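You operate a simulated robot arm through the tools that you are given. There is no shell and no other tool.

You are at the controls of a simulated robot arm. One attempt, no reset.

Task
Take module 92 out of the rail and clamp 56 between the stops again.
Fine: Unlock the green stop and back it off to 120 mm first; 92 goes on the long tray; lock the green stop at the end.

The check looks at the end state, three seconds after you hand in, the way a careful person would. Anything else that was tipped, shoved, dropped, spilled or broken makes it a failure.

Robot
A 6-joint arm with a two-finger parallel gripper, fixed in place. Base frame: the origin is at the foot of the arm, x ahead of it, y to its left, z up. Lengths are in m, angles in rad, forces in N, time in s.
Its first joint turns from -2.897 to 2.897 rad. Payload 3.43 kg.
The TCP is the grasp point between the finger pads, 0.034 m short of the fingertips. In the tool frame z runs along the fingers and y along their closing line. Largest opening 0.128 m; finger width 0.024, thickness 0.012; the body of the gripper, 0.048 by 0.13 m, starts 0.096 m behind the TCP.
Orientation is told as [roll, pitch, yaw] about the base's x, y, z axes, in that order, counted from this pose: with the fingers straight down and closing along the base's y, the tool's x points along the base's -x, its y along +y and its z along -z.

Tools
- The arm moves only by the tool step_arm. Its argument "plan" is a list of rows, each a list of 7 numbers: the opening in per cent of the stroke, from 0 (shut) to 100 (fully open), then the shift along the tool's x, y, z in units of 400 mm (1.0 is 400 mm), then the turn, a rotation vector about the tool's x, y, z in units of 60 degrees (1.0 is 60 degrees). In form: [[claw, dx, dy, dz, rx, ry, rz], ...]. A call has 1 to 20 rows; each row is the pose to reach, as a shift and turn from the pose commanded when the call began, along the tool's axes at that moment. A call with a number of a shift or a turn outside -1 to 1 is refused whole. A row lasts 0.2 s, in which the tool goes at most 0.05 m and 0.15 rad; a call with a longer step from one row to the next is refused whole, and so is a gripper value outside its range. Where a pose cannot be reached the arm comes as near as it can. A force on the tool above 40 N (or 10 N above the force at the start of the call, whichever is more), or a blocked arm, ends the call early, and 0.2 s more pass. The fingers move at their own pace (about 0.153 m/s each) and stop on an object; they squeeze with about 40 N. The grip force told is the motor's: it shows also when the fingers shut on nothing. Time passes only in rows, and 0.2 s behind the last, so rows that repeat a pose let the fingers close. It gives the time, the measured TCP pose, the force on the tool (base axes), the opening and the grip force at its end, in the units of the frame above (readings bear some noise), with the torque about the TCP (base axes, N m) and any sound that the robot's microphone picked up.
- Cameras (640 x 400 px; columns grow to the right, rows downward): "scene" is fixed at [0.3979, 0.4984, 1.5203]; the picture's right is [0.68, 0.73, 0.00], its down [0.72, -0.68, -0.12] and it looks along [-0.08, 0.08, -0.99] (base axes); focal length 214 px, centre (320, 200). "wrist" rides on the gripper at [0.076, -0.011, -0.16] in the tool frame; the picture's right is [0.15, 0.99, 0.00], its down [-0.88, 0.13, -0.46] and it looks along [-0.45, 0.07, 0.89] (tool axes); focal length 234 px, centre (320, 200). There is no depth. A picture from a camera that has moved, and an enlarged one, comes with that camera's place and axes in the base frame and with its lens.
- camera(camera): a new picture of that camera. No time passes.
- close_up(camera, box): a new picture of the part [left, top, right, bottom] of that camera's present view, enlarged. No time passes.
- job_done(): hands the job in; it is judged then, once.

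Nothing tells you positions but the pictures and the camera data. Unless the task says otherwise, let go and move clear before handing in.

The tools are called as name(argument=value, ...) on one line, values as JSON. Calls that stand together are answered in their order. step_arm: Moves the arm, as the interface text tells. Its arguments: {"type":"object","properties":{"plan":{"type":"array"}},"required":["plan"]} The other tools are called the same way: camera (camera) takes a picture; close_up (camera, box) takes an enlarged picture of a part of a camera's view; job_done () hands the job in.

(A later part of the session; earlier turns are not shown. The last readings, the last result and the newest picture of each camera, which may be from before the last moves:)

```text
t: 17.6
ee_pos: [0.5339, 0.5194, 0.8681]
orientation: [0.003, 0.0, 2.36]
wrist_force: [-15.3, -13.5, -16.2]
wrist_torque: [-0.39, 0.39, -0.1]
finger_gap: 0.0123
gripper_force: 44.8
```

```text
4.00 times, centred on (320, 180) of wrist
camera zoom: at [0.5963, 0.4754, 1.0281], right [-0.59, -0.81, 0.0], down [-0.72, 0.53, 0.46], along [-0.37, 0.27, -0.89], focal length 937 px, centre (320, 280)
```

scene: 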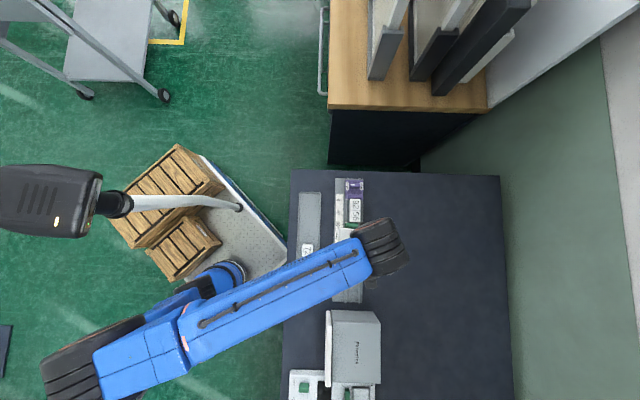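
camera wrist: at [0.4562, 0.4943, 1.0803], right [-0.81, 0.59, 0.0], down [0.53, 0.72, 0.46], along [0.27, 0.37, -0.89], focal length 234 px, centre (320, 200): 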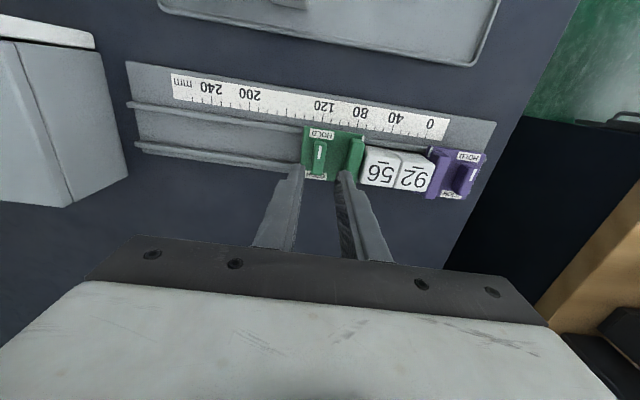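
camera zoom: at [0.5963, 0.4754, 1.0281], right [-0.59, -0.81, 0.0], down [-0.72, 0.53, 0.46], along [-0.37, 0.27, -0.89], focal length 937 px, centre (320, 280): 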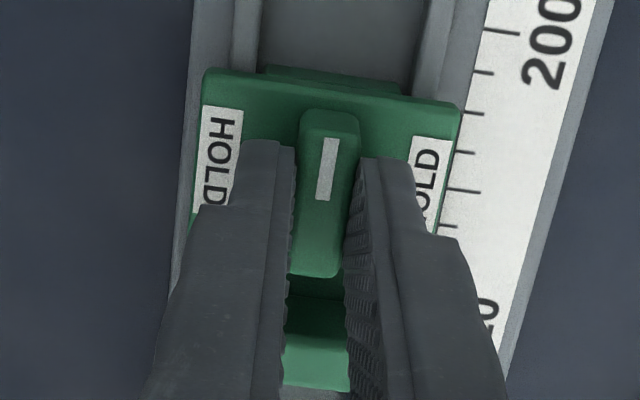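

The green stop's front edge now reads 120 mm once parallax is taken into account. I'll let go of the knob and rise straight up.

step_arm(plan=[[20, 0, 0, 0, 0, 0, 0], [20, 0, 0, 0, 0, 0, 0], [20, 0, 0, -0.05, 0, 0, 0], [20, 0, 0, -0.1, 0, 0, 0], [20, 0, 0, -0.16, 0, 0, 0], [20, 0, 0, -0.16, 0, 0, 0]])

camera(camera="wrist")

close_up(camera="scene", box=[320, 215, 384, 255])

close_up(camera="wrist", box=[240, 100, 400, 200])

```text
t: 19.0
ee_pos: [0.535, 0.5202, 0.931]
orientation: [0.0, 0.0, 2.36]
wrist_force: [0.2, 0.4, -0.7]
wrist_torque: [-0.02, 0.0, 0.01]
finger_gap: 0.0256
gripper_force: 0.2
```

```text
taken
camera wrist: at [0.5963, 0.4758, 1.0916], right [-0.59, -0.81, 0.0], down [-0.72, 0.53, 0.46], along [-0.37, 0.27, -0.89], focal length 234 px, centre (320, 200)
```

wrist: 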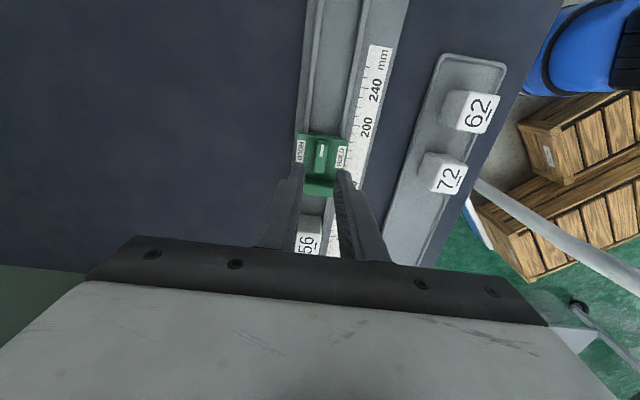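

```text
10.00 times, centred on (352, 235) of scene
camera zoom: at [0.3979, 0.4984, 1.5203], right [0.68, 0.73, 0.0], down [0.72, -0.68, -0.12], along [-0.08, 0.08, -0.99], focal length 2145 px, centre (0, -150)
```

zoom: 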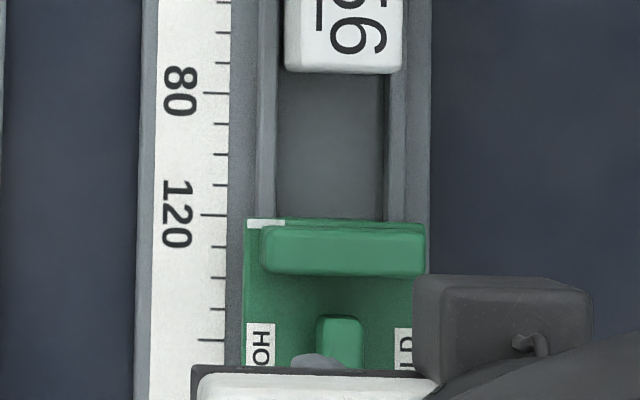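

```text
4.00 times, centred on (320, 150) of wrist
camera zoom: at [0.5963, 0.4758, 1.0916], right [-0.59, -0.81, 0.0], down [-0.72, 0.53, 0.46], along [-0.37, 0.27, -0.89], focal length 937 px, centre (320, 400)
```

zoom: 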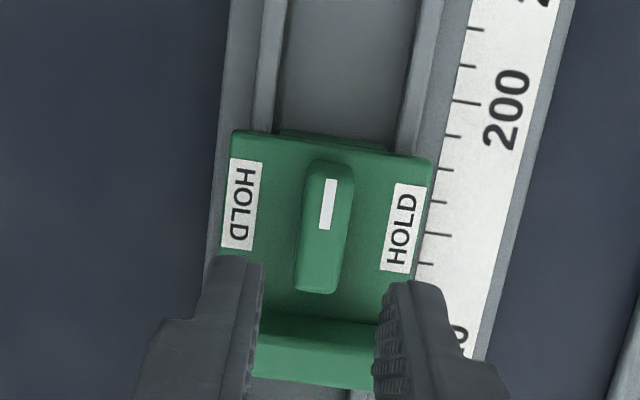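

The knob is square along the rail and the stop sits at 120 mm. I'll move along the rail to hover over module 92 with the fingers opened across the rail.

step_arm(plan=[[45, -0.1, 0, 0, 0, 0, 0], [45, -0.2, 0, 0, 0, 0, 0], [45, -0.3, 0, 0, 0, 0, 0], [45, -0.3675, 0, 0, 0, 0, 0], [45, -0.3675, 0, 0, 0, 0, 0], [45, -0.3675, 0, 0, 0, 0, 0]])

camera(camera="wrist")

close_up(camera="wrist", box=[240, 130, 400, 230])

close_up(camera="scene", box=[300, 170, 396, 230])

```text
t: 20.4
ee_pos: [0.4314, 0.624, 0.932]
orientation: [-0.001, -0.001, 2.36]
wrist_force: [0.4, 0.5, -0.1]
wrist_torque: [0.0, 0.02, 0.02]
finger_gap: 0.0575
gripper_force: 0.2
```

```text
taken
camera wrist: at [0.4929, 0.5791, 1.0914], right [-0.59, -0.81, 0.0], down [-0.72, 0.53, 0.46], along [-0.37, 0.27, -0.89], focal length 234 px, centre (320, 200)
```

wrist: 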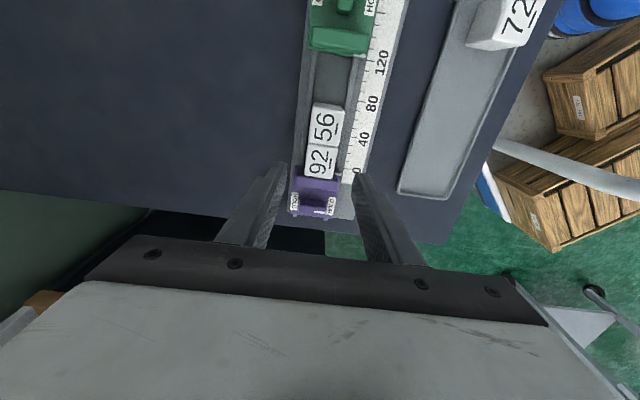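

```text
4.00 times, centred on (320, 180) of wrist
camera zoom: at [0.4929, 0.5791, 1.0914], right [-0.59, -0.81, 0.0], down [-0.72, 0.53, 0.46], along [-0.37, 0.27, -0.89], focal length 937 px, centre (320, 280)
```

zoom: 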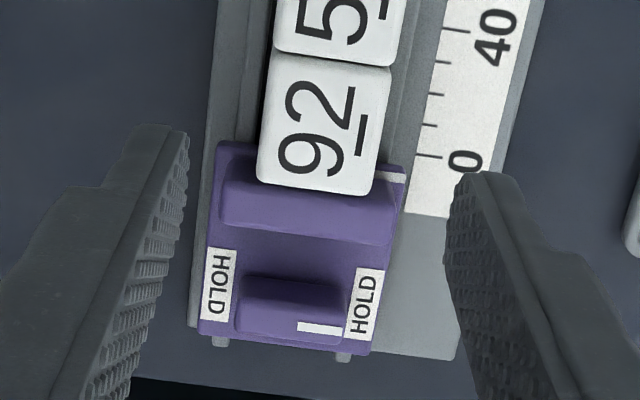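

```text
6.67 times, centred on (348, 200) of scene
camera zoom: at [0.3979, 0.4984, 1.5203], right [0.68, 0.73, 0.0], down [0.72, -0.68, -0.12], along [-0.08, 0.08, -0.99], focal length 1430 px, centre (133, 200)
```

zoom: 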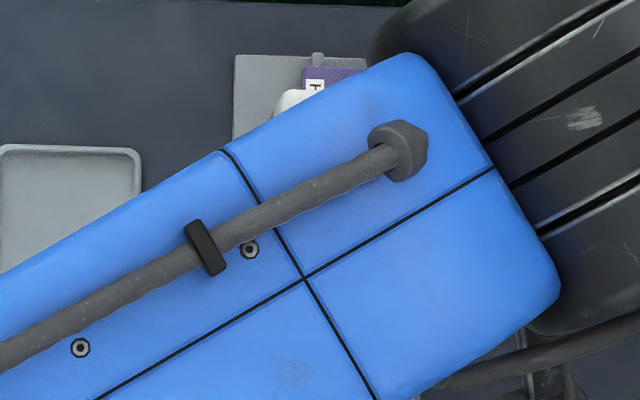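

The fingers straddle module 92 squarely, with about a 1 mm offset to correct. I'll descend to grip height, with the tips above the rail ridges.

step_arm(plan=[[45, 0, 0.0025, 0.05, 0, 0, 0], [45, 0, 0.0025, 0.1, 0, 0, 0], [45, 0, 0.0025, 0.14, 0, 0, 0], [45, 0, 0.0025, 0.162, 0, 0, 0], [45, 0, 0.0025, 0.162, 0, 0, 0]])

close_up(camera="wrist", box=[220, 110, 412, 230])

```text
t: 21.6
ee_pos: [0.4299, 0.6231, 0.866]
orientation: [-0.001, 0.001, 2.361]
wrist_force: [-0.1, 0.0, -0.9]
wrist_torque: [0.01, -0.03, 0.03]
finger_gap: 0.0574
gripper_force: 0.1
```

```text
3.33 times, centred on (316, 170) of wrist
camera zoom: at [0.4922, 0.5785, 1.0262], right [-0.59, -0.81, 0.0], down [-0.72, 0.53, 0.46], along [-0.37, 0.27, -0.89], focal length 781 px, centre (333, 300)
```

zoom: 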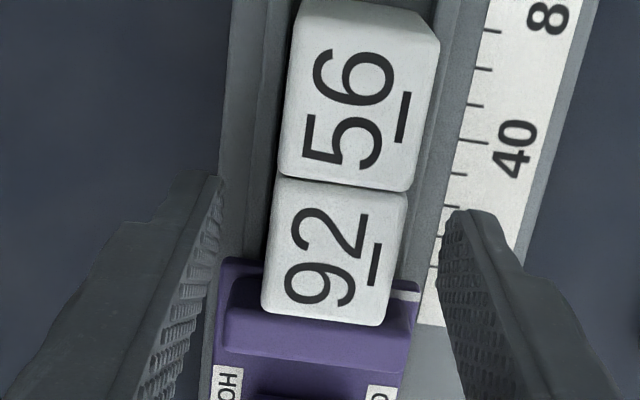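

Module 92 is centred between the fingers, so I'll close on it.

step_arm(plan=[[20, 0, 0, 0, 0, 0, 0], [20, 0, 0, 0, 0, 0, 0], [20, 0, 0, 0, 0, 0, 0]])

close_up(camera="wrist", box=[220, 110, 412, 230])

```text
t: 22.4
ee_pos: [0.4293, 0.6235, 0.8666]
orientation: [0.0, 0.001, 2.359]
wrist_force: [0.2, -0.8, -0.3]
wrist_torque: [0.02, 0.03, 0.01]
finger_gap: 0.0307
gripper_force: 40.0
```

```text
3.33 times, centred on (316, 170) of wrist
camera zoom: at [0.4922, 0.5786, 1.0263], right [-0.59, -0.81, 0.0], down [-0.72, 0.53, 0.46], along [-0.37, 0.27, -0.89], focal length 781 px, centre (333, 300)
```

zoom: 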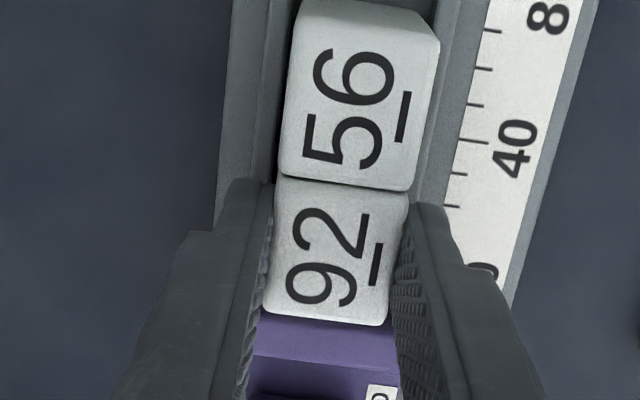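

Module 92 is held at 30.7 mm width. I'll lift it straight up a short way and check that 56 stays put.

step_arm(plan=[[20, 0, 0, -0.015, 0, 0, 0], [20, 0, 0, -0.03, 0, 0, 0], [20, 0, 0, -0.06, 0, 0, 0], [20, 0, 0, -0.06, 0, 0, 0]])

close_up(camera="wrist", box=[220, 110, 412, 230])

```text
t: 23.4
ee_pos: [0.4301, 0.6224, 0.8909]
orientation: [0.001, 0.0, 2.36]
wrist_force: [-0.3, -0.3, -0.2]
wrist_torque: [0.01, 0.0, -0.01]
finger_gap: 0.031
gripper_force: 40.2
```

```text
3.33 times, centred on (316, 170) of wrist
camera zoom: at [0.4916, 0.5781, 1.051], right [-0.59, -0.81, 0.0], down [-0.72, 0.53, 0.46], along [-0.37, 0.27, -0.89], focal length 781 px, centre (333, 300)
```

zoom: 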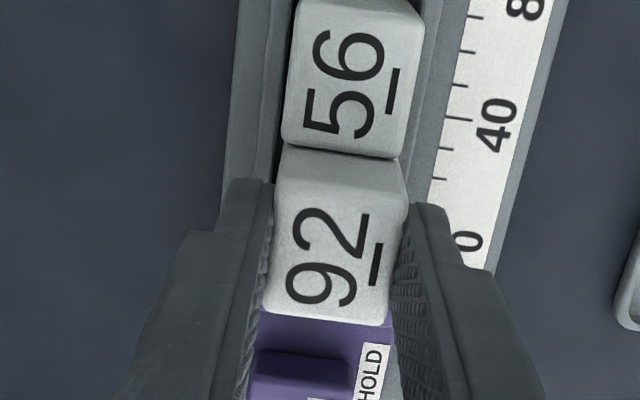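

92 is coming out cleanly and 56 stays in the rail. I'll lift further and carry it over the empty part of the long tray.

step_arm(plan=[[20, 0, 0, -0.05, 0, 0, 0], [20, 0, 0, -0.1, 0, 0, 0], [20, 0, 0, -0.15, 0, 0, 0], [20, 0.01, 0.05, -0.15, 0, 0, 0], [20, 0.03, 0.13, -0.15, 0, 0, 0], [20, 0.045, 0.21, -0.15, 0, 0, 0], [20, 0.055, 0.28, -0.15, 0, 0, 0], [20, 0.065, 0.33, -0.15, 0, 0, 0], [20, 0.0655, 0.3495, -0.15, 0, 0, 0], [20, 0.0655, 0.3495, -0.15, 0, 0, 0], [20, 0.0655, 0.3495, -0.15, 0, 0, 0]])

camera(camera="wrist")

camera(camera="scene")

close_up(camera="wrist", box=[200, 60, 440, 210])

```text
t: 25.8
ee_pos: [0.3499, 0.5058, 0.9507]
orientation: [0.001, -0.001, 2.359]
wrist_force: [-0.2, -0.9, -0.8]
wrist_torque: [0.02, 0.01, -0.02]
finger_gap: 0.0311
gripper_force: 40.1
```

```text
taken
camera wrist: at [0.4123, 0.4606, 1.1105], right [-0.59, -0.81, 0.0], down [-0.72, 0.53, 0.46], along [-0.37, 0.27, -0.89], focal length 234 px, centre (320, 200)
```

wrist: 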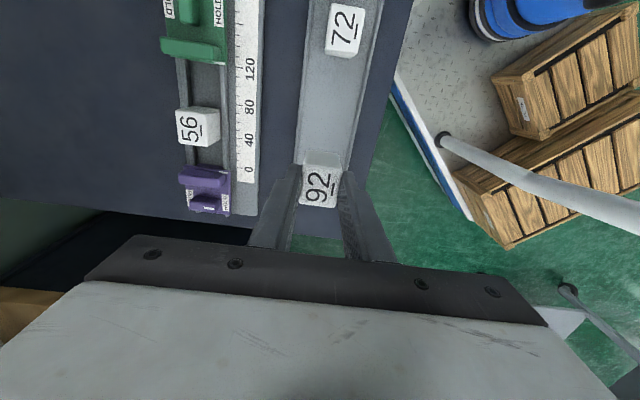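

```text
taken
```

scene: 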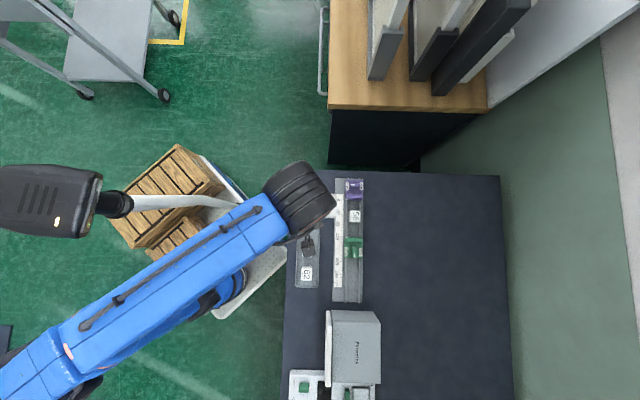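

```text
2.67 times, centred on (320, 135) of wrist
camera zoom: at [0.4123, 0.4606, 1.1105], right [-0.59, -0.81, 0.0], down [-0.72, 0.53, 0.46], along [-0.37, 0.27, -0.89], focal length 624 px, centre (320, 373)
```

zoom: 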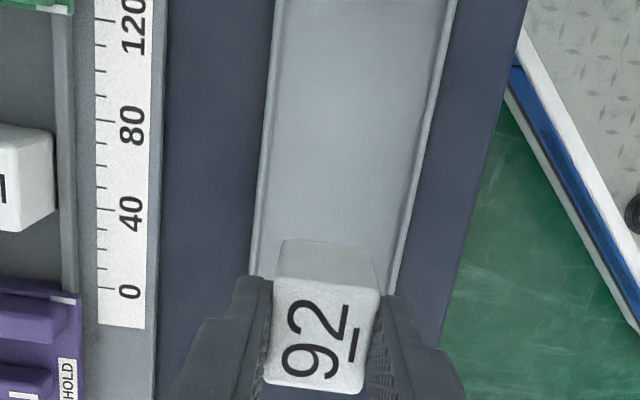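

The tray's empty end is below, and the module would land about 7 mm toward the rail side of the tray centre. I'll shift over and descend most of the way.

step_arm(plan=[[20, 0, 0.0165, 0, 0, 0, 0], [20, 0, 0.0165, 0.05, 0, 0, 0], [20, 0, 0.0165, 0.1, 0, 0, 0], [20, 0, 0.0165, 0.15, 0, 0, 0], [20, 0, 0.0165, 0.19, 0, 0, 0], [20, 0, 0.0165, 0.19, 0, 0, 0]])

camera(camera="wrist")

close_up(camera="wrist", box=[200, 80, 440, 230])

```text
t: 27.2
ee_pos: [0.3449, 0.5002, 0.8751]
orientation: [0.0, 0.001, 2.361]
wrist_force: [-0.5, -0.1, -0.8]
wrist_torque: [0.03, 0.02, 0.0]
finger_gap: 0.0311
gripper_force: 39.5
```

```text
taken
camera wrist: at [0.4073, 0.456, 1.0352], right [-0.59, -0.81, 0.0], down [-0.72, 0.53, 0.46], along [-0.37, 0.27, -0.89], focal length 234 px, centre (320, 200)
```

wrist: 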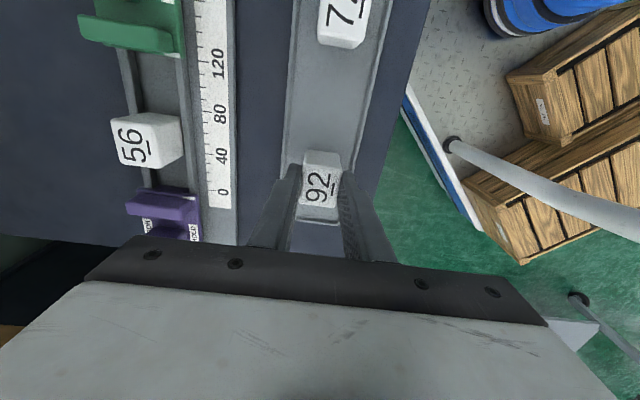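

```text
2.67 times, centred on (320, 155) of wrist
camera zoom: at [0.4073, 0.456, 1.0352], right [-0.59, -0.81, 0.0], down [-0.72, 0.53, 0.46], along [-0.37, 0.27, -0.89], focal length 624 px, centre (320, 320)
```

zoom: 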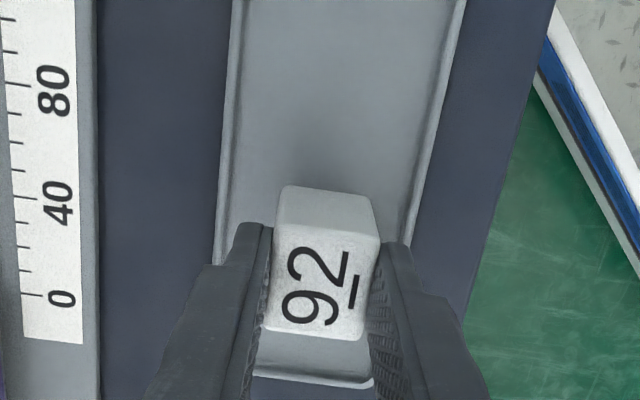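

92 is centred over the tray and well clear of 72 and the rim. I'll lower slowly until I feel contact.

step_arm(plan=[[20, 0, 0, 0.01, 0, 0, 0], [20, 0, 0, 0.02, 0, 0, 0], [20, 0, 0, 0.027, 0, 0, 0], [20, 0, 0, 0.03, 0, 0, 0], [20, 0, 0, 0.033, 0, 0, 0]])

close_up(camera="wrist", box=[240, 110, 400, 210])

```text
t: 28.4
ee_pos: [0.3445, 0.5008, 0.8635]
orientation: [0.0, 0.0, 2.359]
wrist_force: [0.3, -0.7, -0.7]
wrist_torque: [-0.03, 0.03, 0.0]
finger_gap: 0.0311
gripper_force: 40.0
```

```text
4.00 times, centred on (320, 160) of wrist
camera zoom: at [0.4069, 0.4563, 1.0225], right [-0.59, -0.81, 0.0], down [-0.72, 0.53, 0.46], along [-0.37, 0.27, -0.89], focal length 937 px, centre (320, 360)
```

zoom: 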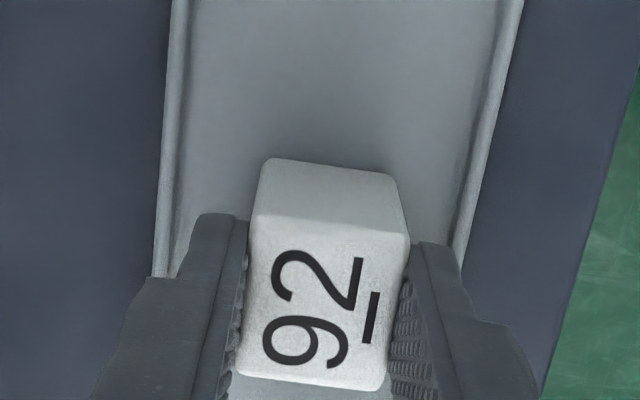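

step_arm(plan=[[20, 0, 0, 0.003, 0, 0, 0], [20, 0, 0, 0.006, 0, 0, 0], [20, 0, 0, 0.009, 0, 0, 0], [20, 0, 0, 0.012, 0, 0, 0]])

```text
t: 29.4
ee_pos: [0.3446, 0.5011, 0.8589]
orientation: [-0.003, -0.001, 2.362]
wrist_force: [3.0, 3.3, 29.4]
wrist_torque: [0.13, -0.06, 0.01]
finger_gap: 0.0308
gripper_force: 40.6
```

I've made contact with the tray, 29 N at z about 0.859. I'll ease off by 1 mm, release gently and rise.

step_arm(plan=[[20, 0, 0, -0.003, 0, 0, 0], [27, 0, 0, -0.003, 0, 0, 0], [33, 0, 0, -0.003, 0, 0, 0], [33, 0, 0, -0.003, 0, 0, 0]])

close_up(camera="wrist", box=[200, 80, 440, 230])

```text
t: 30.4
ee_pos: [0.3444, 0.5006, 0.8582]
orientation: [0.0, -0.001, 2.36]
wrist_force: [0.4, -0.2, -0.1]
wrist_torque: [0.01, -0.01, 0.01]
finger_gap: 0.0418
gripper_force: 0.1
```

```text
2.67 times, centred on (320, 155) of wrist
camera zoom: at [0.4065, 0.4561, 1.0182], right [-0.59, -0.81, 0.0], down [-0.72, 0.53, 0.46], along [-0.37, 0.27, -0.89], focal length 624 px, centre (320, 320)
```

zoom: 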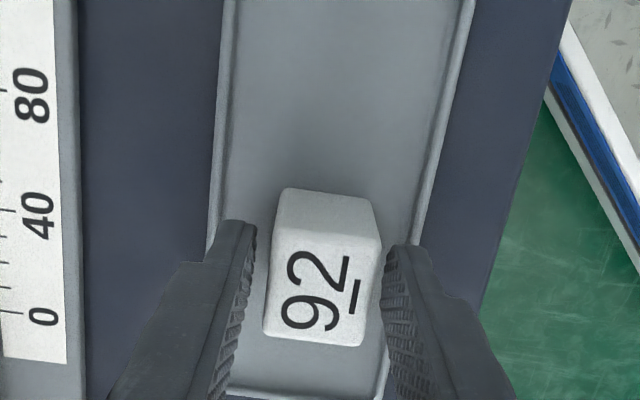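

92 stands on the tray. I'll rise and move back over the green knob with a narrow opening.

step_arm(plan=[[33, 0, 0, -0.05, 0, 0, 0], [33, 0, 0, -0.1, 0, 0, 0], [33, 0, 0, -0.1925, 0, 0, 0], [25, 0.06, -0.07, -0.1925, 0, 0, 0], [20, 0.12, -0.14, -0.1925, 0, 0, 0], [20, 0.18, -0.21, -0.1925, 0, 0, 0], [20, 0.24, -0.28, -0.1925, 0, 0, 0], [20, 0.29, -0.35, -0.1925, 0, 0, 0], [20, 0.3027, -0.369, -0.1925, 0, 0, 0], [20, 0.3027, -0.369, -0.1925, 0, 0, 0], [20, 0.3027, -0.369, -0.1925, 0, 0, 0]])

camera(camera="wrist")

close_up(camera="wrist", box=[240, 120, 400, 220])

close_up(camera="scene", box=[285, 180, 381, 240])

```text
t: 32.8
ee_pos: [0.5344, 0.5196, 0.9353]
orientation: [0.001, 0.0, 2.361]
wrist_force: [0.4, 0.0, 0.3]
wrist_torque: [0.01, 0.0, 0.0]
finger_gap: 0.0258
gripper_force: 0.0
```

```text
taken
camera wrist: at [0.5965, 0.4749, 1.0949], right [-0.59, -0.81, 0.0], down [-0.72, 0.53, 0.46], along [-0.37, 0.27, -0.89], focal length 234 px, centre (320, 200)
```

wrist: 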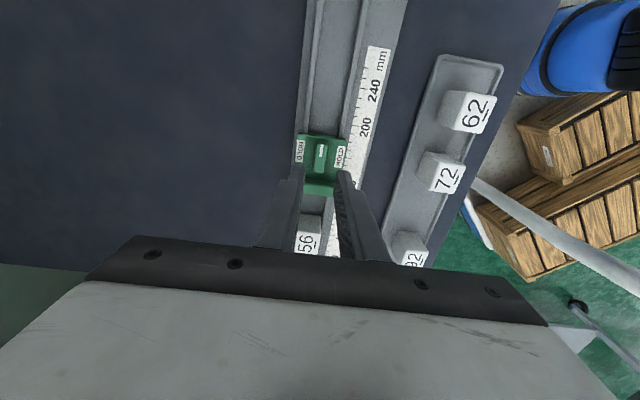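

```text
4.00 times, centred on (320, 170) of wrist
camera zoom: at [0.5965, 0.4749, 1.0949], right [-0.59, -0.81, 0.0], down [-0.72, 0.53, 0.46], along [-0.37, 0.27, -0.89], focal length 937 px, centre (320, 320)
```

zoom: 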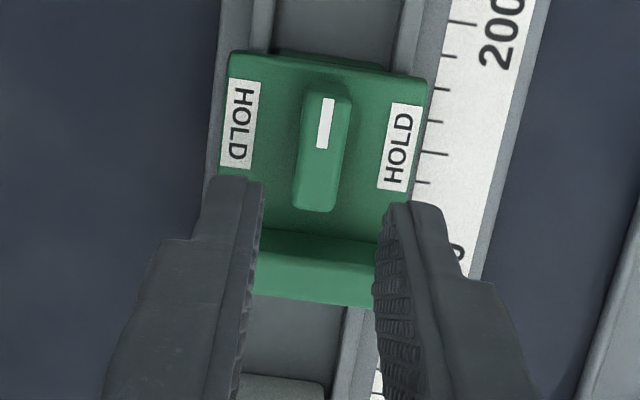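

```text
6.67 times, centred on (333, 210) of scene
camera zoom: at [0.3979, 0.4984, 1.5203], right [0.68, 0.73, 0.0], down [0.72, -0.68, -0.12], along [-0.08, 0.08, -0.99], focal length 1430 px, centre (233, 133)
```

zoom: 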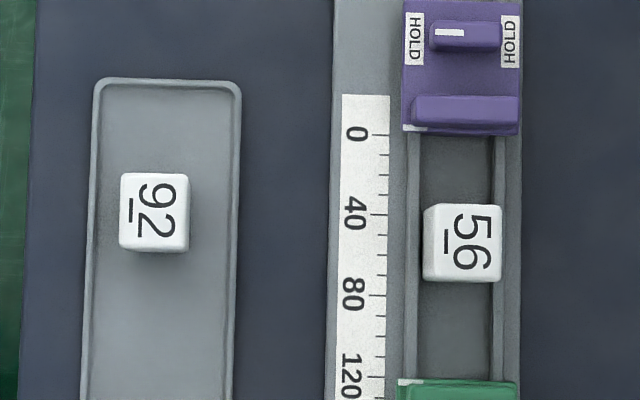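

92 is safely on the tray, 56 remains in the rail, and the knob is centred under the gripper. I'll descend and grip the knob along its unlocked direction.

step_arm(plan=[[20, 0, 0.001, 0.06, 0, 0, 0], [20, 0, 0.001, 0.12, 0, 0, 0], [20, 0, 0.001, 0.166, 0, 0, 0], [20, 0, 0.001, 0.166, 0, 0, 0], [0, 0, 0.001, 0.166, 0, 0, 0], [0, 0, 0.001, 0.166, 0, 0, 0], [0, 0, 0.001, 0.166, 0, 0, 0]])

close_up(camera="wrist", box=[240, 130, 400, 230])

```text
t: 34.4
ee_pos: [0.533, 0.5199, 0.8678]
orientation: [0.0, 0.001, 2.358]
wrist_force: [1.2, 0.9, -3.8]
wrist_torque: [0.15, 0.09, -0.1]
finger_gap: 0.0124
gripper_force: 45.4
```

```text
4.00 times, centred on (320, 180) of wrist
camera zoom: at [0.5963, 0.4749, 1.0275], right [-0.59, -0.81, 0.0], down [-0.72, 0.53, 0.46], along [-0.37, 0.27, -0.89], focal length 937 px, centre (320, 280)
```

zoom: 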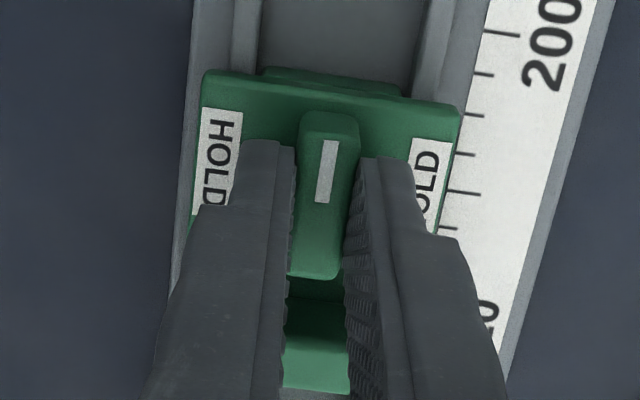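

The knob is gripped with little side load. I'll slide the stop toward 56, in stages, watching side forces.

step_arm(plan=[[0, -0.0175, 0, 0, 0, 0, 0], [0, -0.035, 0, 0, 0, 0, 0], [0, -0.0525, 0, 0, 0, 0, 0], [0, -0.07, 0, 0, 0, 0, 0], [0, -0.07, 0, 0, 0, 0, 0]])

close_up(camera="scene", box=[320, 190, 384, 230])

```text
t: 35.6
ee_pos: [0.5146, 0.5398, 0.8678]
orientation: [0.003, 0.0, 2.359]
wrist_force: [-4.6, -6.5, -19.9]
wrist_torque: [-0.05, 0.19, -0.12]
finger_gap: 0.0123
gripper_force: 45.3
```

```text
10.00 times, centred on (352, 210) of scene
camera zoom: at [0.3979, 0.4984, 1.5203], right [0.68, 0.73, 0.0], down [0.72, -0.68, -0.12], along [-0.08, 0.08, -0.99], focal length 2145 px, centre (0, 100)
```

zoom: 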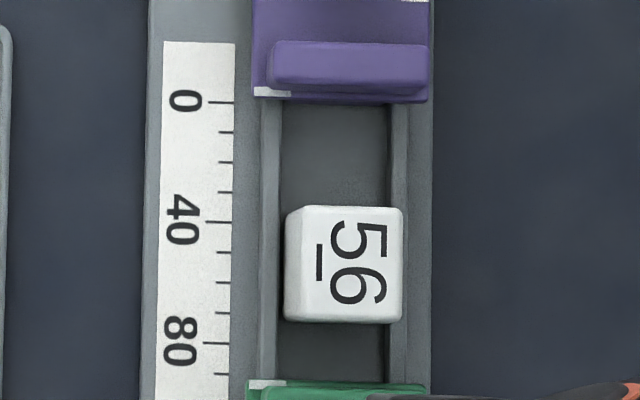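

The stop is now at about 92 mm. I'll continue gently until it meets 56 and starts to push it, with a tiny downward correction.

step_arm(plan=[[0, -0.0175, 0.0003, 0.0008, 0, 0, 0], [0, -0.035, 0.0003, 0.0008, 0, 0, 0], [0, -0.0475, 0.0003, 0.0008, 0, 0, 0], [0, -0.06, 0.0003, 0.0008, 0, 0, 0], [0, -0.0725, 0.0003, 0.0008, 0, 0, 0], [0, -0.0725, 0.0003, 0.0008, 0, 0, 0]])

close_up(camera="scene", box=[320, 185, 384, 225])

```text
t: 37.0
ee_pos: [0.4942, 0.5602, 0.8681]
orientation: [0.002, 0.0, 2.36]
wrist_force: [-4.8, -5.9, -29.8]
wrist_torque: [-0.22, -0.02, -0.09]
finger_gap: 0.0124
gripper_force: 44.9
```

```text
10.00 times, centred on (352, 205) of scene
camera zoom: at [0.3979, 0.4984, 1.5203], right [0.68, 0.73, 0.0], down [0.72, -0.68, -0.12], along [-0.08, 0.08, -0.99], focal length 2145 px, centre (0, 150)
```

zoom: 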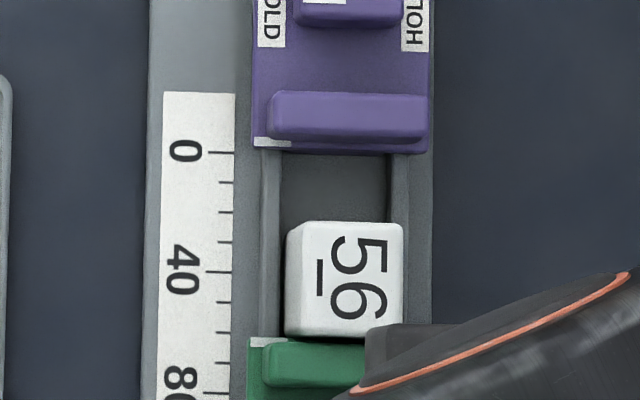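

56 is being pushed along by the stop, which is near 62 mm. The tool is being held down by about 30 N, so I'll ease it down slightly before going on.

step_arm(plan=[[0, 0, 0.0003, 0.0015, 0, 0, 0], [0, 0, 0.0003, 0.0015, 0, 0, 0]])

```text
t: 37.6
ee_pos: [0.493, 0.5601, 0.8684]
orientation: [0.003, 0.001, 2.36]
wrist_force: [-3.1, -1.7, -29.7]
wrist_torque: [-0.08, 0.11, -0.11]
finger_gap: 0.0124
gripper_force: 44.6
```

step_arm(plan=[[0, 0, 0, 0.0025, 0, 0, 0], [0, 0, 0, 0.004, 0, 0, 0], [0, 0, 0, 0.004, 0, 0, 0]])

close_up(camera="wrist", box=[240, 130, 400, 230])

```text
t: 38.4
ee_pos: [0.4935, 0.5595, 0.869]
orientation: [-0.005, -0.001, 2.359]
wrist_force: [7.2, 5.0, 2.7]
wrist_torque: [-0.46, -0.66, -0.12]
finger_gap: 0.0123
gripper_force: 45.5
```

```text
4.00 times, centred on (320, 180) of wrist
camera zoom: at [0.5555, 0.5148, 1.0276], right [-0.59, -0.81, 0.0], down [-0.72, 0.53, 0.46], along [-0.37, 0.27, -0.89], focal length 937 px, centre (320, 280)
```

zoom: 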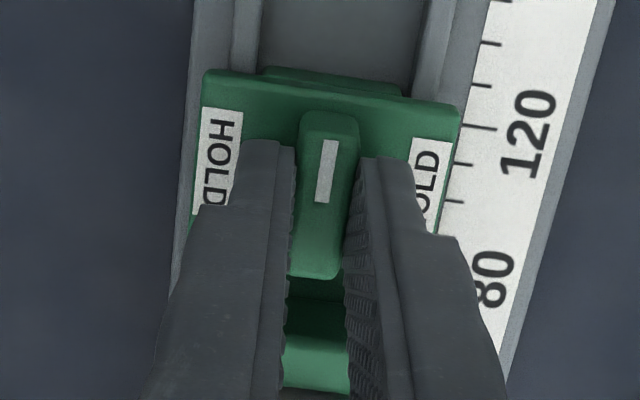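

The vertical load is gone. I'll push another 20 mm toward the purple stop.

step_arm(plan=[[0, -0.0125, 0, 0.0, 0, 0, 0], [0, -0.025, 0, 0.0, 0, 0, 0], [0, -0.0375, 0, 0.0005, 0, 0, 0], [0, -0.05, 0, 0.0005, 0, 0, 0], [0, -0.05, 0, 0.0005, 0, 0, 0]])

close_up(camera="scene", box=[330, 188, 370, 213])

```text
t: 39.3
ee_pos: [0.4819, 0.5705, 0.8686]
orientation: [-0.005, -0.002, 2.361]
wrist_force: [1.4, 3.5, 4.6]
wrist_torque: [0.2, 0.19, -0.07]
finger_gap: 0.0123
gripper_force: 45.2
stopped in row 4: the force on the tool passed its limit at 41 N (the readings are from after the stop); the commanded pose is now the measured one
```

```text
16.00 times, centred on (350, 200) of scene
camera zoom: at [0.3979, 0.4984, 1.5203], right [0.68, 0.73, 0.0], down [0.72, -0.68, -0.12], along [-0.08, 0.08, -0.99], focal length 3432 px, centre (-160, 192)
```

zoom: 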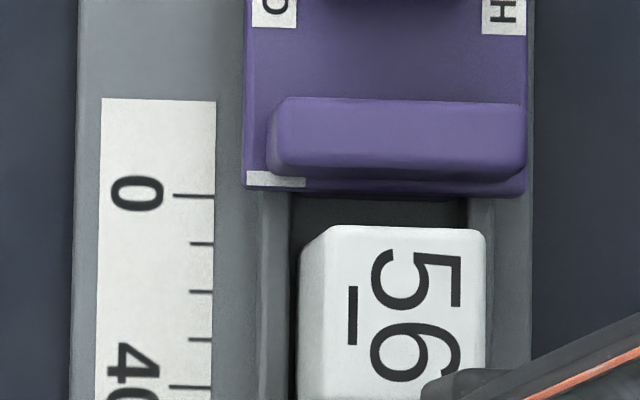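

The call stopped on a brief force peak, and the load is low again. 56 is about 10 mm from the purple stop, so I'll continue with smaller steps.

step_arm(plan=[[0, -0.004, 0, 0, 0, 0, 0], [0, -0.008, 0, 0, 0, 0, 0], [0, -0.012, 0, 0, 0, 0, 0], [0, -0.016, 0, 0, 0, 0, 0]])

close_up(camera="scene", box=[330, 188, 370, 213])

```text
t: 40.3
ee_pos: [0.478, 0.5762, 0.8675]
orientation: [-0.003, -0.003, 2.358]
wrist_force: [2.3, 0.6, 5.4]
wrist_torque: [-0.07, -0.06, -0.09]
finger_gap: 0.0122
gripper_force: 44.8
```

```text
16.00 times, centred on (350, 200) of scene
camera zoom: at [0.3979, 0.4984, 1.5203], right [0.68, 0.73, 0.0], down [0.72, -0.68, -0.12], along [-0.08, 0.08, -0.99], focal length 3432 px, centre (-160, 192)
```

zoom: 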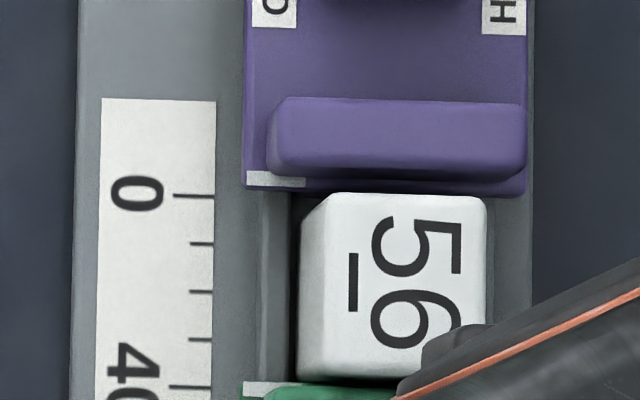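

56 is about 3 mm short of the purple stop. I'll approach contact in 1 mm steps.

step_arm(plan=[[0, -0.0025, 0, 0, 0, 0, 0], [0, -0.005, 0, 0, 0, 0, 0], [0, -0.0065, 0, 0, 0, 0, 0]])

close_up(camera="scene", box=[330, 188, 370, 213])

```text
t: 41.1
ee_pos: [0.4766, 0.576, 0.8678]
orientation: [-0.002, -0.002, 2.358]
wrist_force: [3.3, 1.7, 3.4]
wrist_torque: [0.08, 0.06, -0.12]
finger_gap: 0.0124
gripper_force: 45.4
```

```text
16.00 times, centred on (350, 200) of scene
camera zoom: at [0.3979, 0.4984, 1.5203], right [0.68, 0.73, 0.0], down [0.72, -0.68, -0.12], along [-0.08, 0.08, -0.99], focal length 3432 px, centre (-160, 192)
```

zoom: 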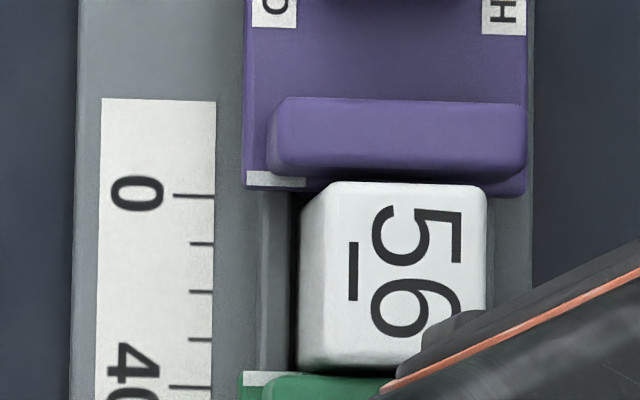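

step_arm(plan=[[0, -0.001, 0, 0, 0, 0, 0], [0, -0.002, 0, 0, 0, 0, 0], [0, -0.0025, 0, 0, 0, 0, 0]])

close_up(camera="scene", box=[330, 188, 370, 213])

```text
t: 41.9
ee_pos: [0.4746, 0.5791, 0.8674]
orientation: [-0.004, -0.001, 2.359]
wrist_force: [8.4, 3.1, 1.1]
wrist_torque: [0.17, 0.02, -0.11]
finger_gap: 0.0125
gripper_force: 45.0
```

```text
16.00 times, centred on (350, 200) of scene
camera zoom: at [0.3979, 0.4984, 1.5203], right [0.68, 0.73, 0.0], down [0.72, -0.68, -0.12], along [-0.08, 0.08, -0.99], focal length 3432 px, centre (-160, 192)
```

zoom: 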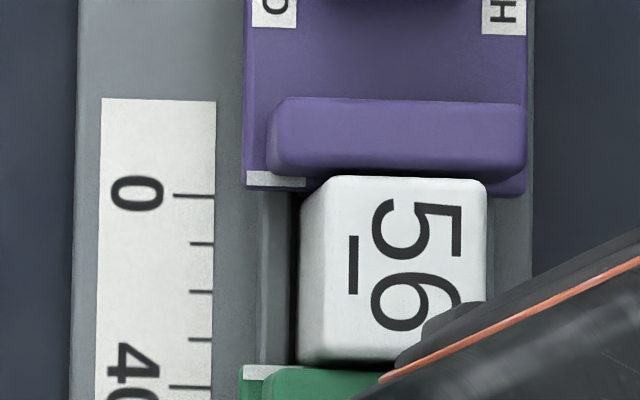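

56 is now touching the purple stop and the pushing force is starting to rise. I'll add a touch more pressure.

step_arm(plan=[[0, -0.001, 0, 0, 0, 0, 0], [0, -0.0015, 0, 0, 0, 0, 0], [0, -0.0015, 0, 0, 0, 0, 0]])

close_up(camera="scene", box=[330, 188, 370, 213])

close_up(camera="wrist", box=[240, 130, 400, 230])

```text
t: 42.7
ee_pos: [0.4735, 0.5787, 0.8669]
orientation: [-0.005, -0.002, 2.36]
wrist_force: [6.4, -6.1, -0.5]
wrist_torque: [-0.17, -0.13, -0.1]
finger_gap: 0.0125
gripper_force: 45.2
```

```text
16.00 times, centred on (350, 200) of scene
camera zoom: at [0.3979, 0.4984, 1.5203], right [0.68, 0.73, 0.0], down [0.72, -0.68, -0.12], along [-0.08, 0.08, -0.99], focal length 3432 px, centre (-160, 192)
```

zoom: 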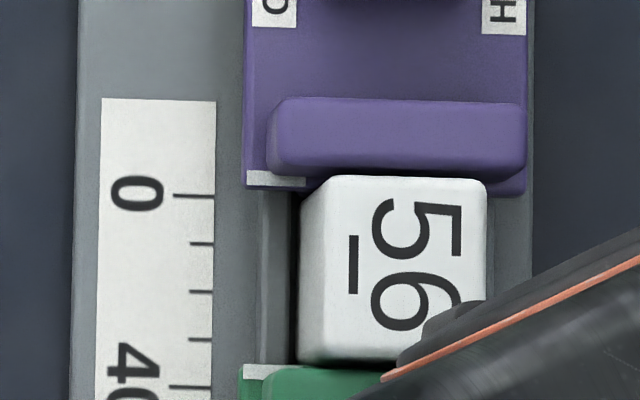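

```text
4.00 times, centred on (320, 180) of wrist
camera zoom: at [0.5369, 0.5332, 1.0275], right [-0.59, -0.8, 0.0], down [-0.72, 0.53, 0.46], along [-0.37, 0.27, -0.89], focal length 937 px, centre (320, 280)
```

zoom: 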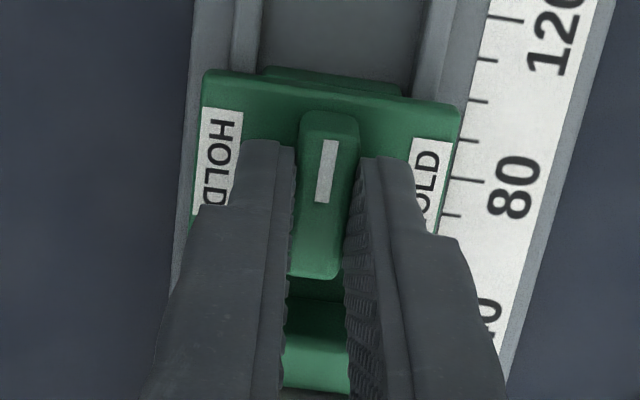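

Contact is firm, at about 9 N along the rail, and nothing else moved. I'll turn the knob back toward HOLD while keeping that pressure.

step_arm(plan=[[0, -0.0003, 0, 0, 0, 0, 0.08], [0, -0.0003, 0, 0, 0, 0, 0.16], [0, -0.0003, 0, 0, 0, 0, 0.24], [0, -0.0003, 0, 0, 0, 0, 0.32], [0, -0.0003, 0, 0, 0, 0, 0.4]])

close_up(camera="scene", box=[330, 188, 370, 213])

close_up(camera="wrist", box=[240, 130, 400, 230])

```text
t: 43.9
ee_pos: [0.4747, 0.5773, 0.8668]
orientation: [-0.004, -0.005, 1.94]
wrist_force: [8.9, -7.7, -1.6]
wrist_torque: [-0.99, -0.52, -0.01]
finger_gap: 0.0124
gripper_force: 45.2
```

```text
16.00 times, centred on (350, 200) of scene
camera zoom: at [0.3979, 0.4984, 1.5203], right [0.68, 0.73, 0.0], down [0.72, -0.68, -0.12], along [-0.08, 0.08, -0.99], focal length 3432 px, centre (-160, 192)
```

zoom: 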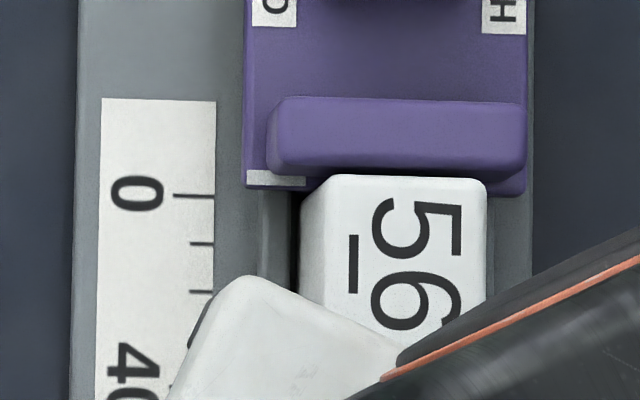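

```text
4.00 times, centred on (320, 180) of wrist
camera zoom: at [0.5129, 0.512, 1.0274], right [-0.87, -0.49, 0.0], down [-0.44, 0.77, 0.46], along [-0.22, 0.4, -0.89], focal length 937 px, centre (320, 280)
```

zoom: 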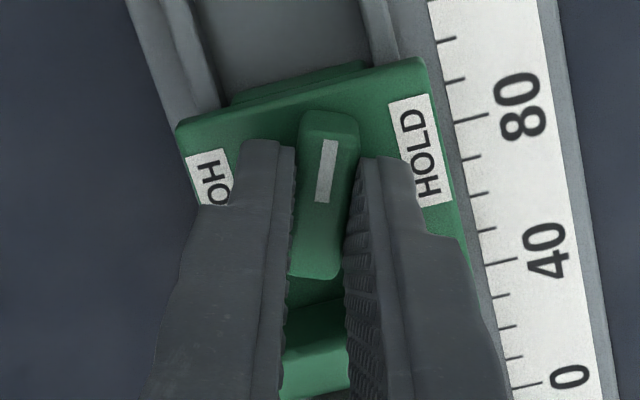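

The knob follows, and the pressing force is steady at about 12 N. I'll keep turning.

step_arm(plan=[[0, 0, 0, 0, 0, 0, 0.08], [0, 0, 0, 0, 0, 0, 0.16], [0, 0, 0, 0, 0, 0, 0.24], [0, 0, 0, 0, 0, 0, 0.32], [0, 0, 0, 0, 0, 0, 0.4], [0, 0, 0, 0, 0, 0, 0.48], [0, 0, 0, 0, 0, 0, 0.56]])

close_up(camera="scene", box=[330, 188, 370, 213])

close_up(camera="wrist", box=[240, 130, 400, 230])

```text
t: 45.5
ee_pos: [0.4757, 0.5778, 0.8687]
orientation: [-0.001, -0.004, 1.353]
wrist_force: [-7.0, -11.2, -7.8]
wrist_torque: [0.58, -0.02, 0.0]
finger_gap: 0.0121
gripper_force: 44.6
```

```text
16.00 times, centred on (350, 200) of scene
camera zoom: at [0.3979, 0.4984, 1.5203], right [0.68, 0.73, 0.0], down [0.72, -0.68, -0.12], along [-0.08, 0.08, -0.99], focal length 3432 px, centre (-160, 192)
```

zoom: 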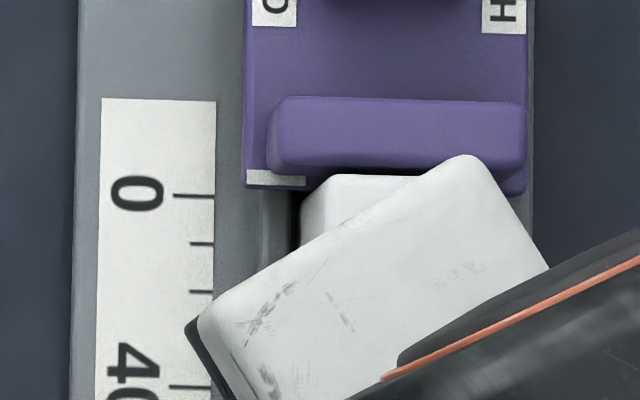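

```text
4.00 times, centred on (320, 180) of wrist
camera zoom: at [0.4697, 0.5023, 1.0273], right [-1.0, 0.07, 0.0], down [0.06, 0.89, 0.46], along [0.03, 0.46, -0.89], focal length 937 px, centre (320, 280)
```

zoom: 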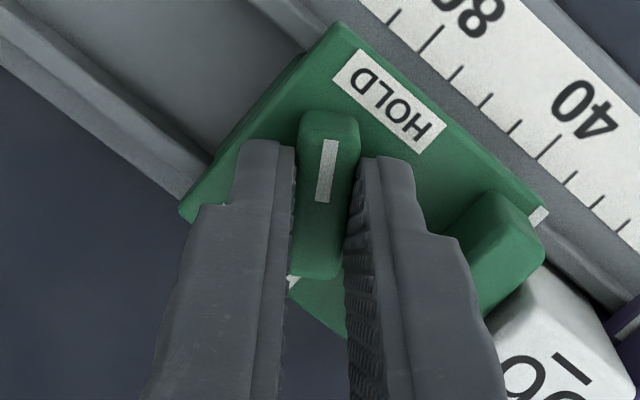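

The pressure along the rail has dropped to about 3 N, so I'll trim it slightly and continue toward HOLD.

step_arm(plan=[[0, 0.0001, 0.0009, 0, 0, 0, 0.0], [0, 0.0001, 0.0009, 0, 0, 0, 0.08], [0, 0.0001, 0.0009, 0, 0, 0, 0.16], [0, 0.0001, 0.0009, 0, 0, 0, 0.24], [0, 0.0001, 0.0009, 0, 0, 0, 0.32], [0, 0.0001, 0.0009, 0, 0, 0, 0.4]])

close_up(camera="wrist", box=[240, 130, 400, 230])

close_up(camera="wrist", box=[320, 130, 480, 230])

```text
t: 46.9
ee_pos: [0.4755, 0.5788, 0.867]
orientation: [0.002, -0.005, 0.933]
wrist_force: [4.9, -8.3, -2.9]
wrist_torque: [0.23, -0.52, 0.03]
finger_gap: 0.0125
gripper_force: 44.8
```

```text
4.00 times, centred on (320, 180) of wrist
camera zoom: at [0.4388, 0.511, 1.0272], right [-0.88, 0.47, 0.0], down [0.42, 0.78, 0.46], along [0.22, 0.41, -0.89], focal length 937 px, centre (320, 280)
```

zoom: 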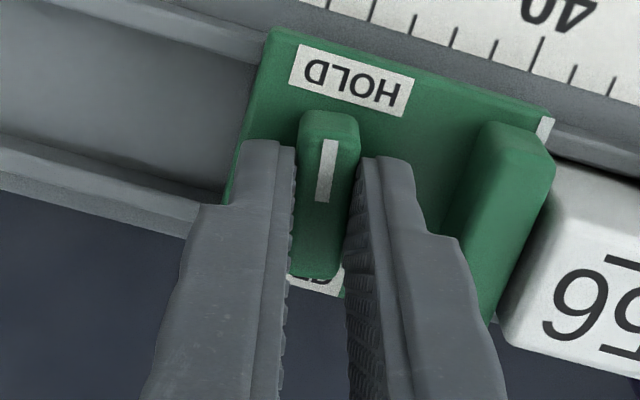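

```text
4.00 times, centred on (400, 180) of wrist
camera zoom: at [0.4388, 0.511, 1.0272], right [-0.88, 0.47, 0.0], down [0.42, 0.78, 0.46], along [0.22, 0.41, -0.89], focal length 937 px, centre (0, 280)
```

zoom: 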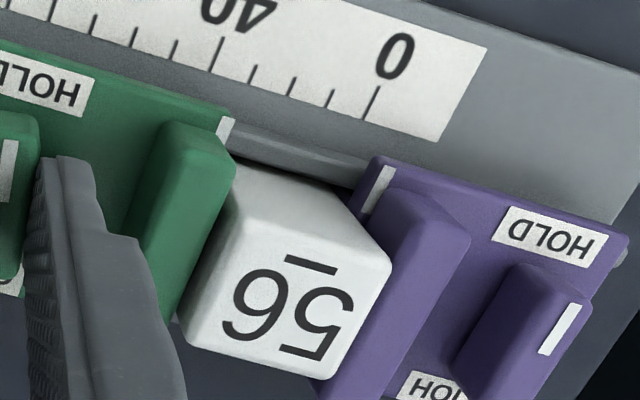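

Pressure is about 9 N and 56 is snug between the two stops, with about 8° left to HOLD. I'll finish the turn.

step_arm(plan=[[0, 0, 0, 0, 0, 0, 0.05], [0, 0, 0, 0, 0, 0, 0.1], [0, 0, 0, 0, 0, 0, 0.14], [0, 0, 0, 0, 0, 0, 0.15], [0, 0, 0, 0, 0, 0, 0.15]])

close_up(camera="wrist", box=[240, 130, 400, 230])

close_up(camera="wrist", box=[320, 130, 480, 230])

```text
t: 48.1
ee_pos: [0.4749, 0.5783, 0.8679]
orientation: [0.003, -0.005, 0.778]
wrist_force: [12.0, -5.4, 5.3]
wrist_torque: [-0.21, -0.35, 0.27]
finger_gap: 0.0127
gripper_force: 45.2
```

```text
4.00 times, centred on (320, 180) of wrist
camera zoom: at [0.4287, 0.5175, 1.0272], right [-0.8, 0.6, 0.0], down [0.53, 0.71, 0.46], along [0.28, 0.37, -0.89], focal length 937 px, centre (320, 280)
```

zoom: 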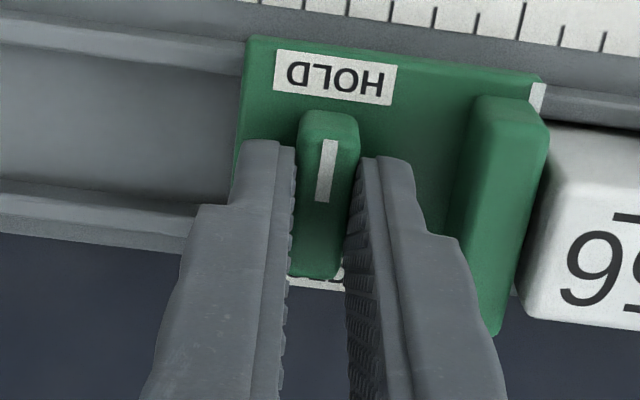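

```text
4.00 times, centred on (400, 180) of wrist
camera zoom: at [0.4287, 0.5175, 1.0272], right [-0.8, 0.6, 0.0], down [0.53, 0.71, 0.46], along [0.28, 0.37, -0.89], focal length 937 px, centre (0, 280)
```

zoom: 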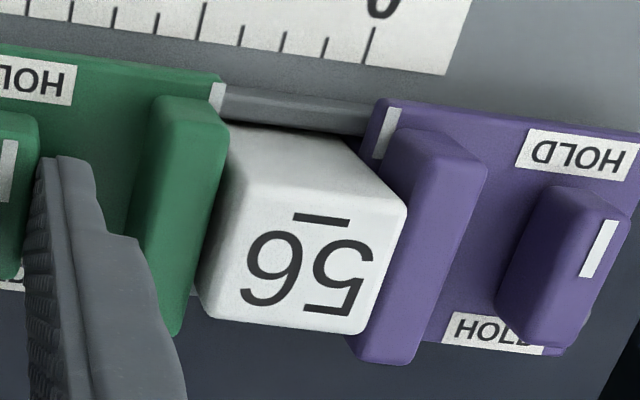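

The knob has reached its stop at HOLD, with 0.27 Nm building. I'll give it a slight extra turn to seat it, come back square and release.

step_arm(plan=[[0, 0, 0, 0, 0, 0, 0.04], [0, 0, 0, 0, 0, 0, 0.04], [0, 0, 0, 0, 0, 0, 0.0], [0, 0, 0, 0, 0, 0, -0.005], [16, 0, 0, 0, 0, 0, -0.005], [18, 0, 0, 0, 0, 0, -0.005], [18, 0, 0, 0, 0, 0, -0.005]])

close_up(camera="wrist", box=[240, 130, 400, 230])

close_up(camera="wrist", box=[320, 130, 480, 230])

```text
t: 49.7
ee_pos: [0.475, 0.5786, 0.8678]
orientation: [0.001, -0.004, 0.784]
wrist_force: [0.4, 0.5, 0.3]
wrist_torque: [-0.02, 0.01, 0.01]
finger_gap: 0.023
gripper_force: 0.0
```

```text
4.00 times, centred on (320, 180) of wrist
camera zoom: at [0.428, 0.5175, 1.0273], right [-0.8, 0.6, 0.0], down [0.53, 0.71, 0.46], along [0.27, 0.37, -0.89], focal length 937 px, centre (320, 280)
```

zoom: 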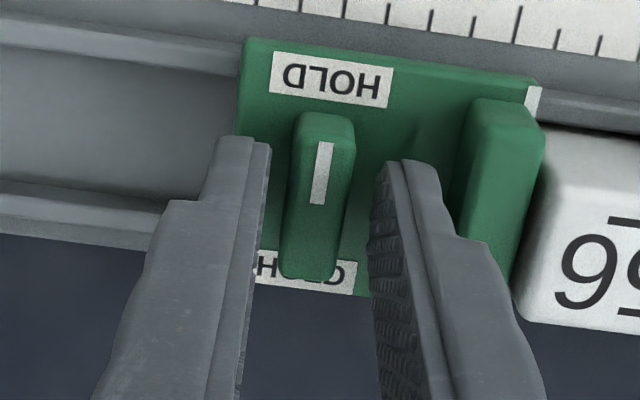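

```text
4.00 times, centred on (400, 180) of wrist
camera zoom: at [0.428, 0.5175, 1.0273], right [-0.8, 0.6, 0.0], down [0.53, 0.71, 0.46], along [0.27, 0.37, -0.89], focal length 937 px, centre (0, 280)
```

zoom: 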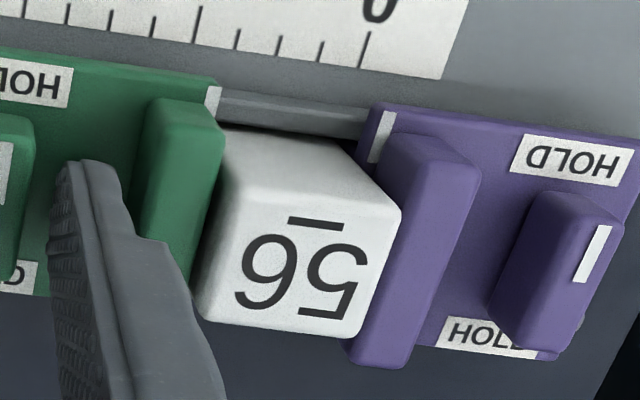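

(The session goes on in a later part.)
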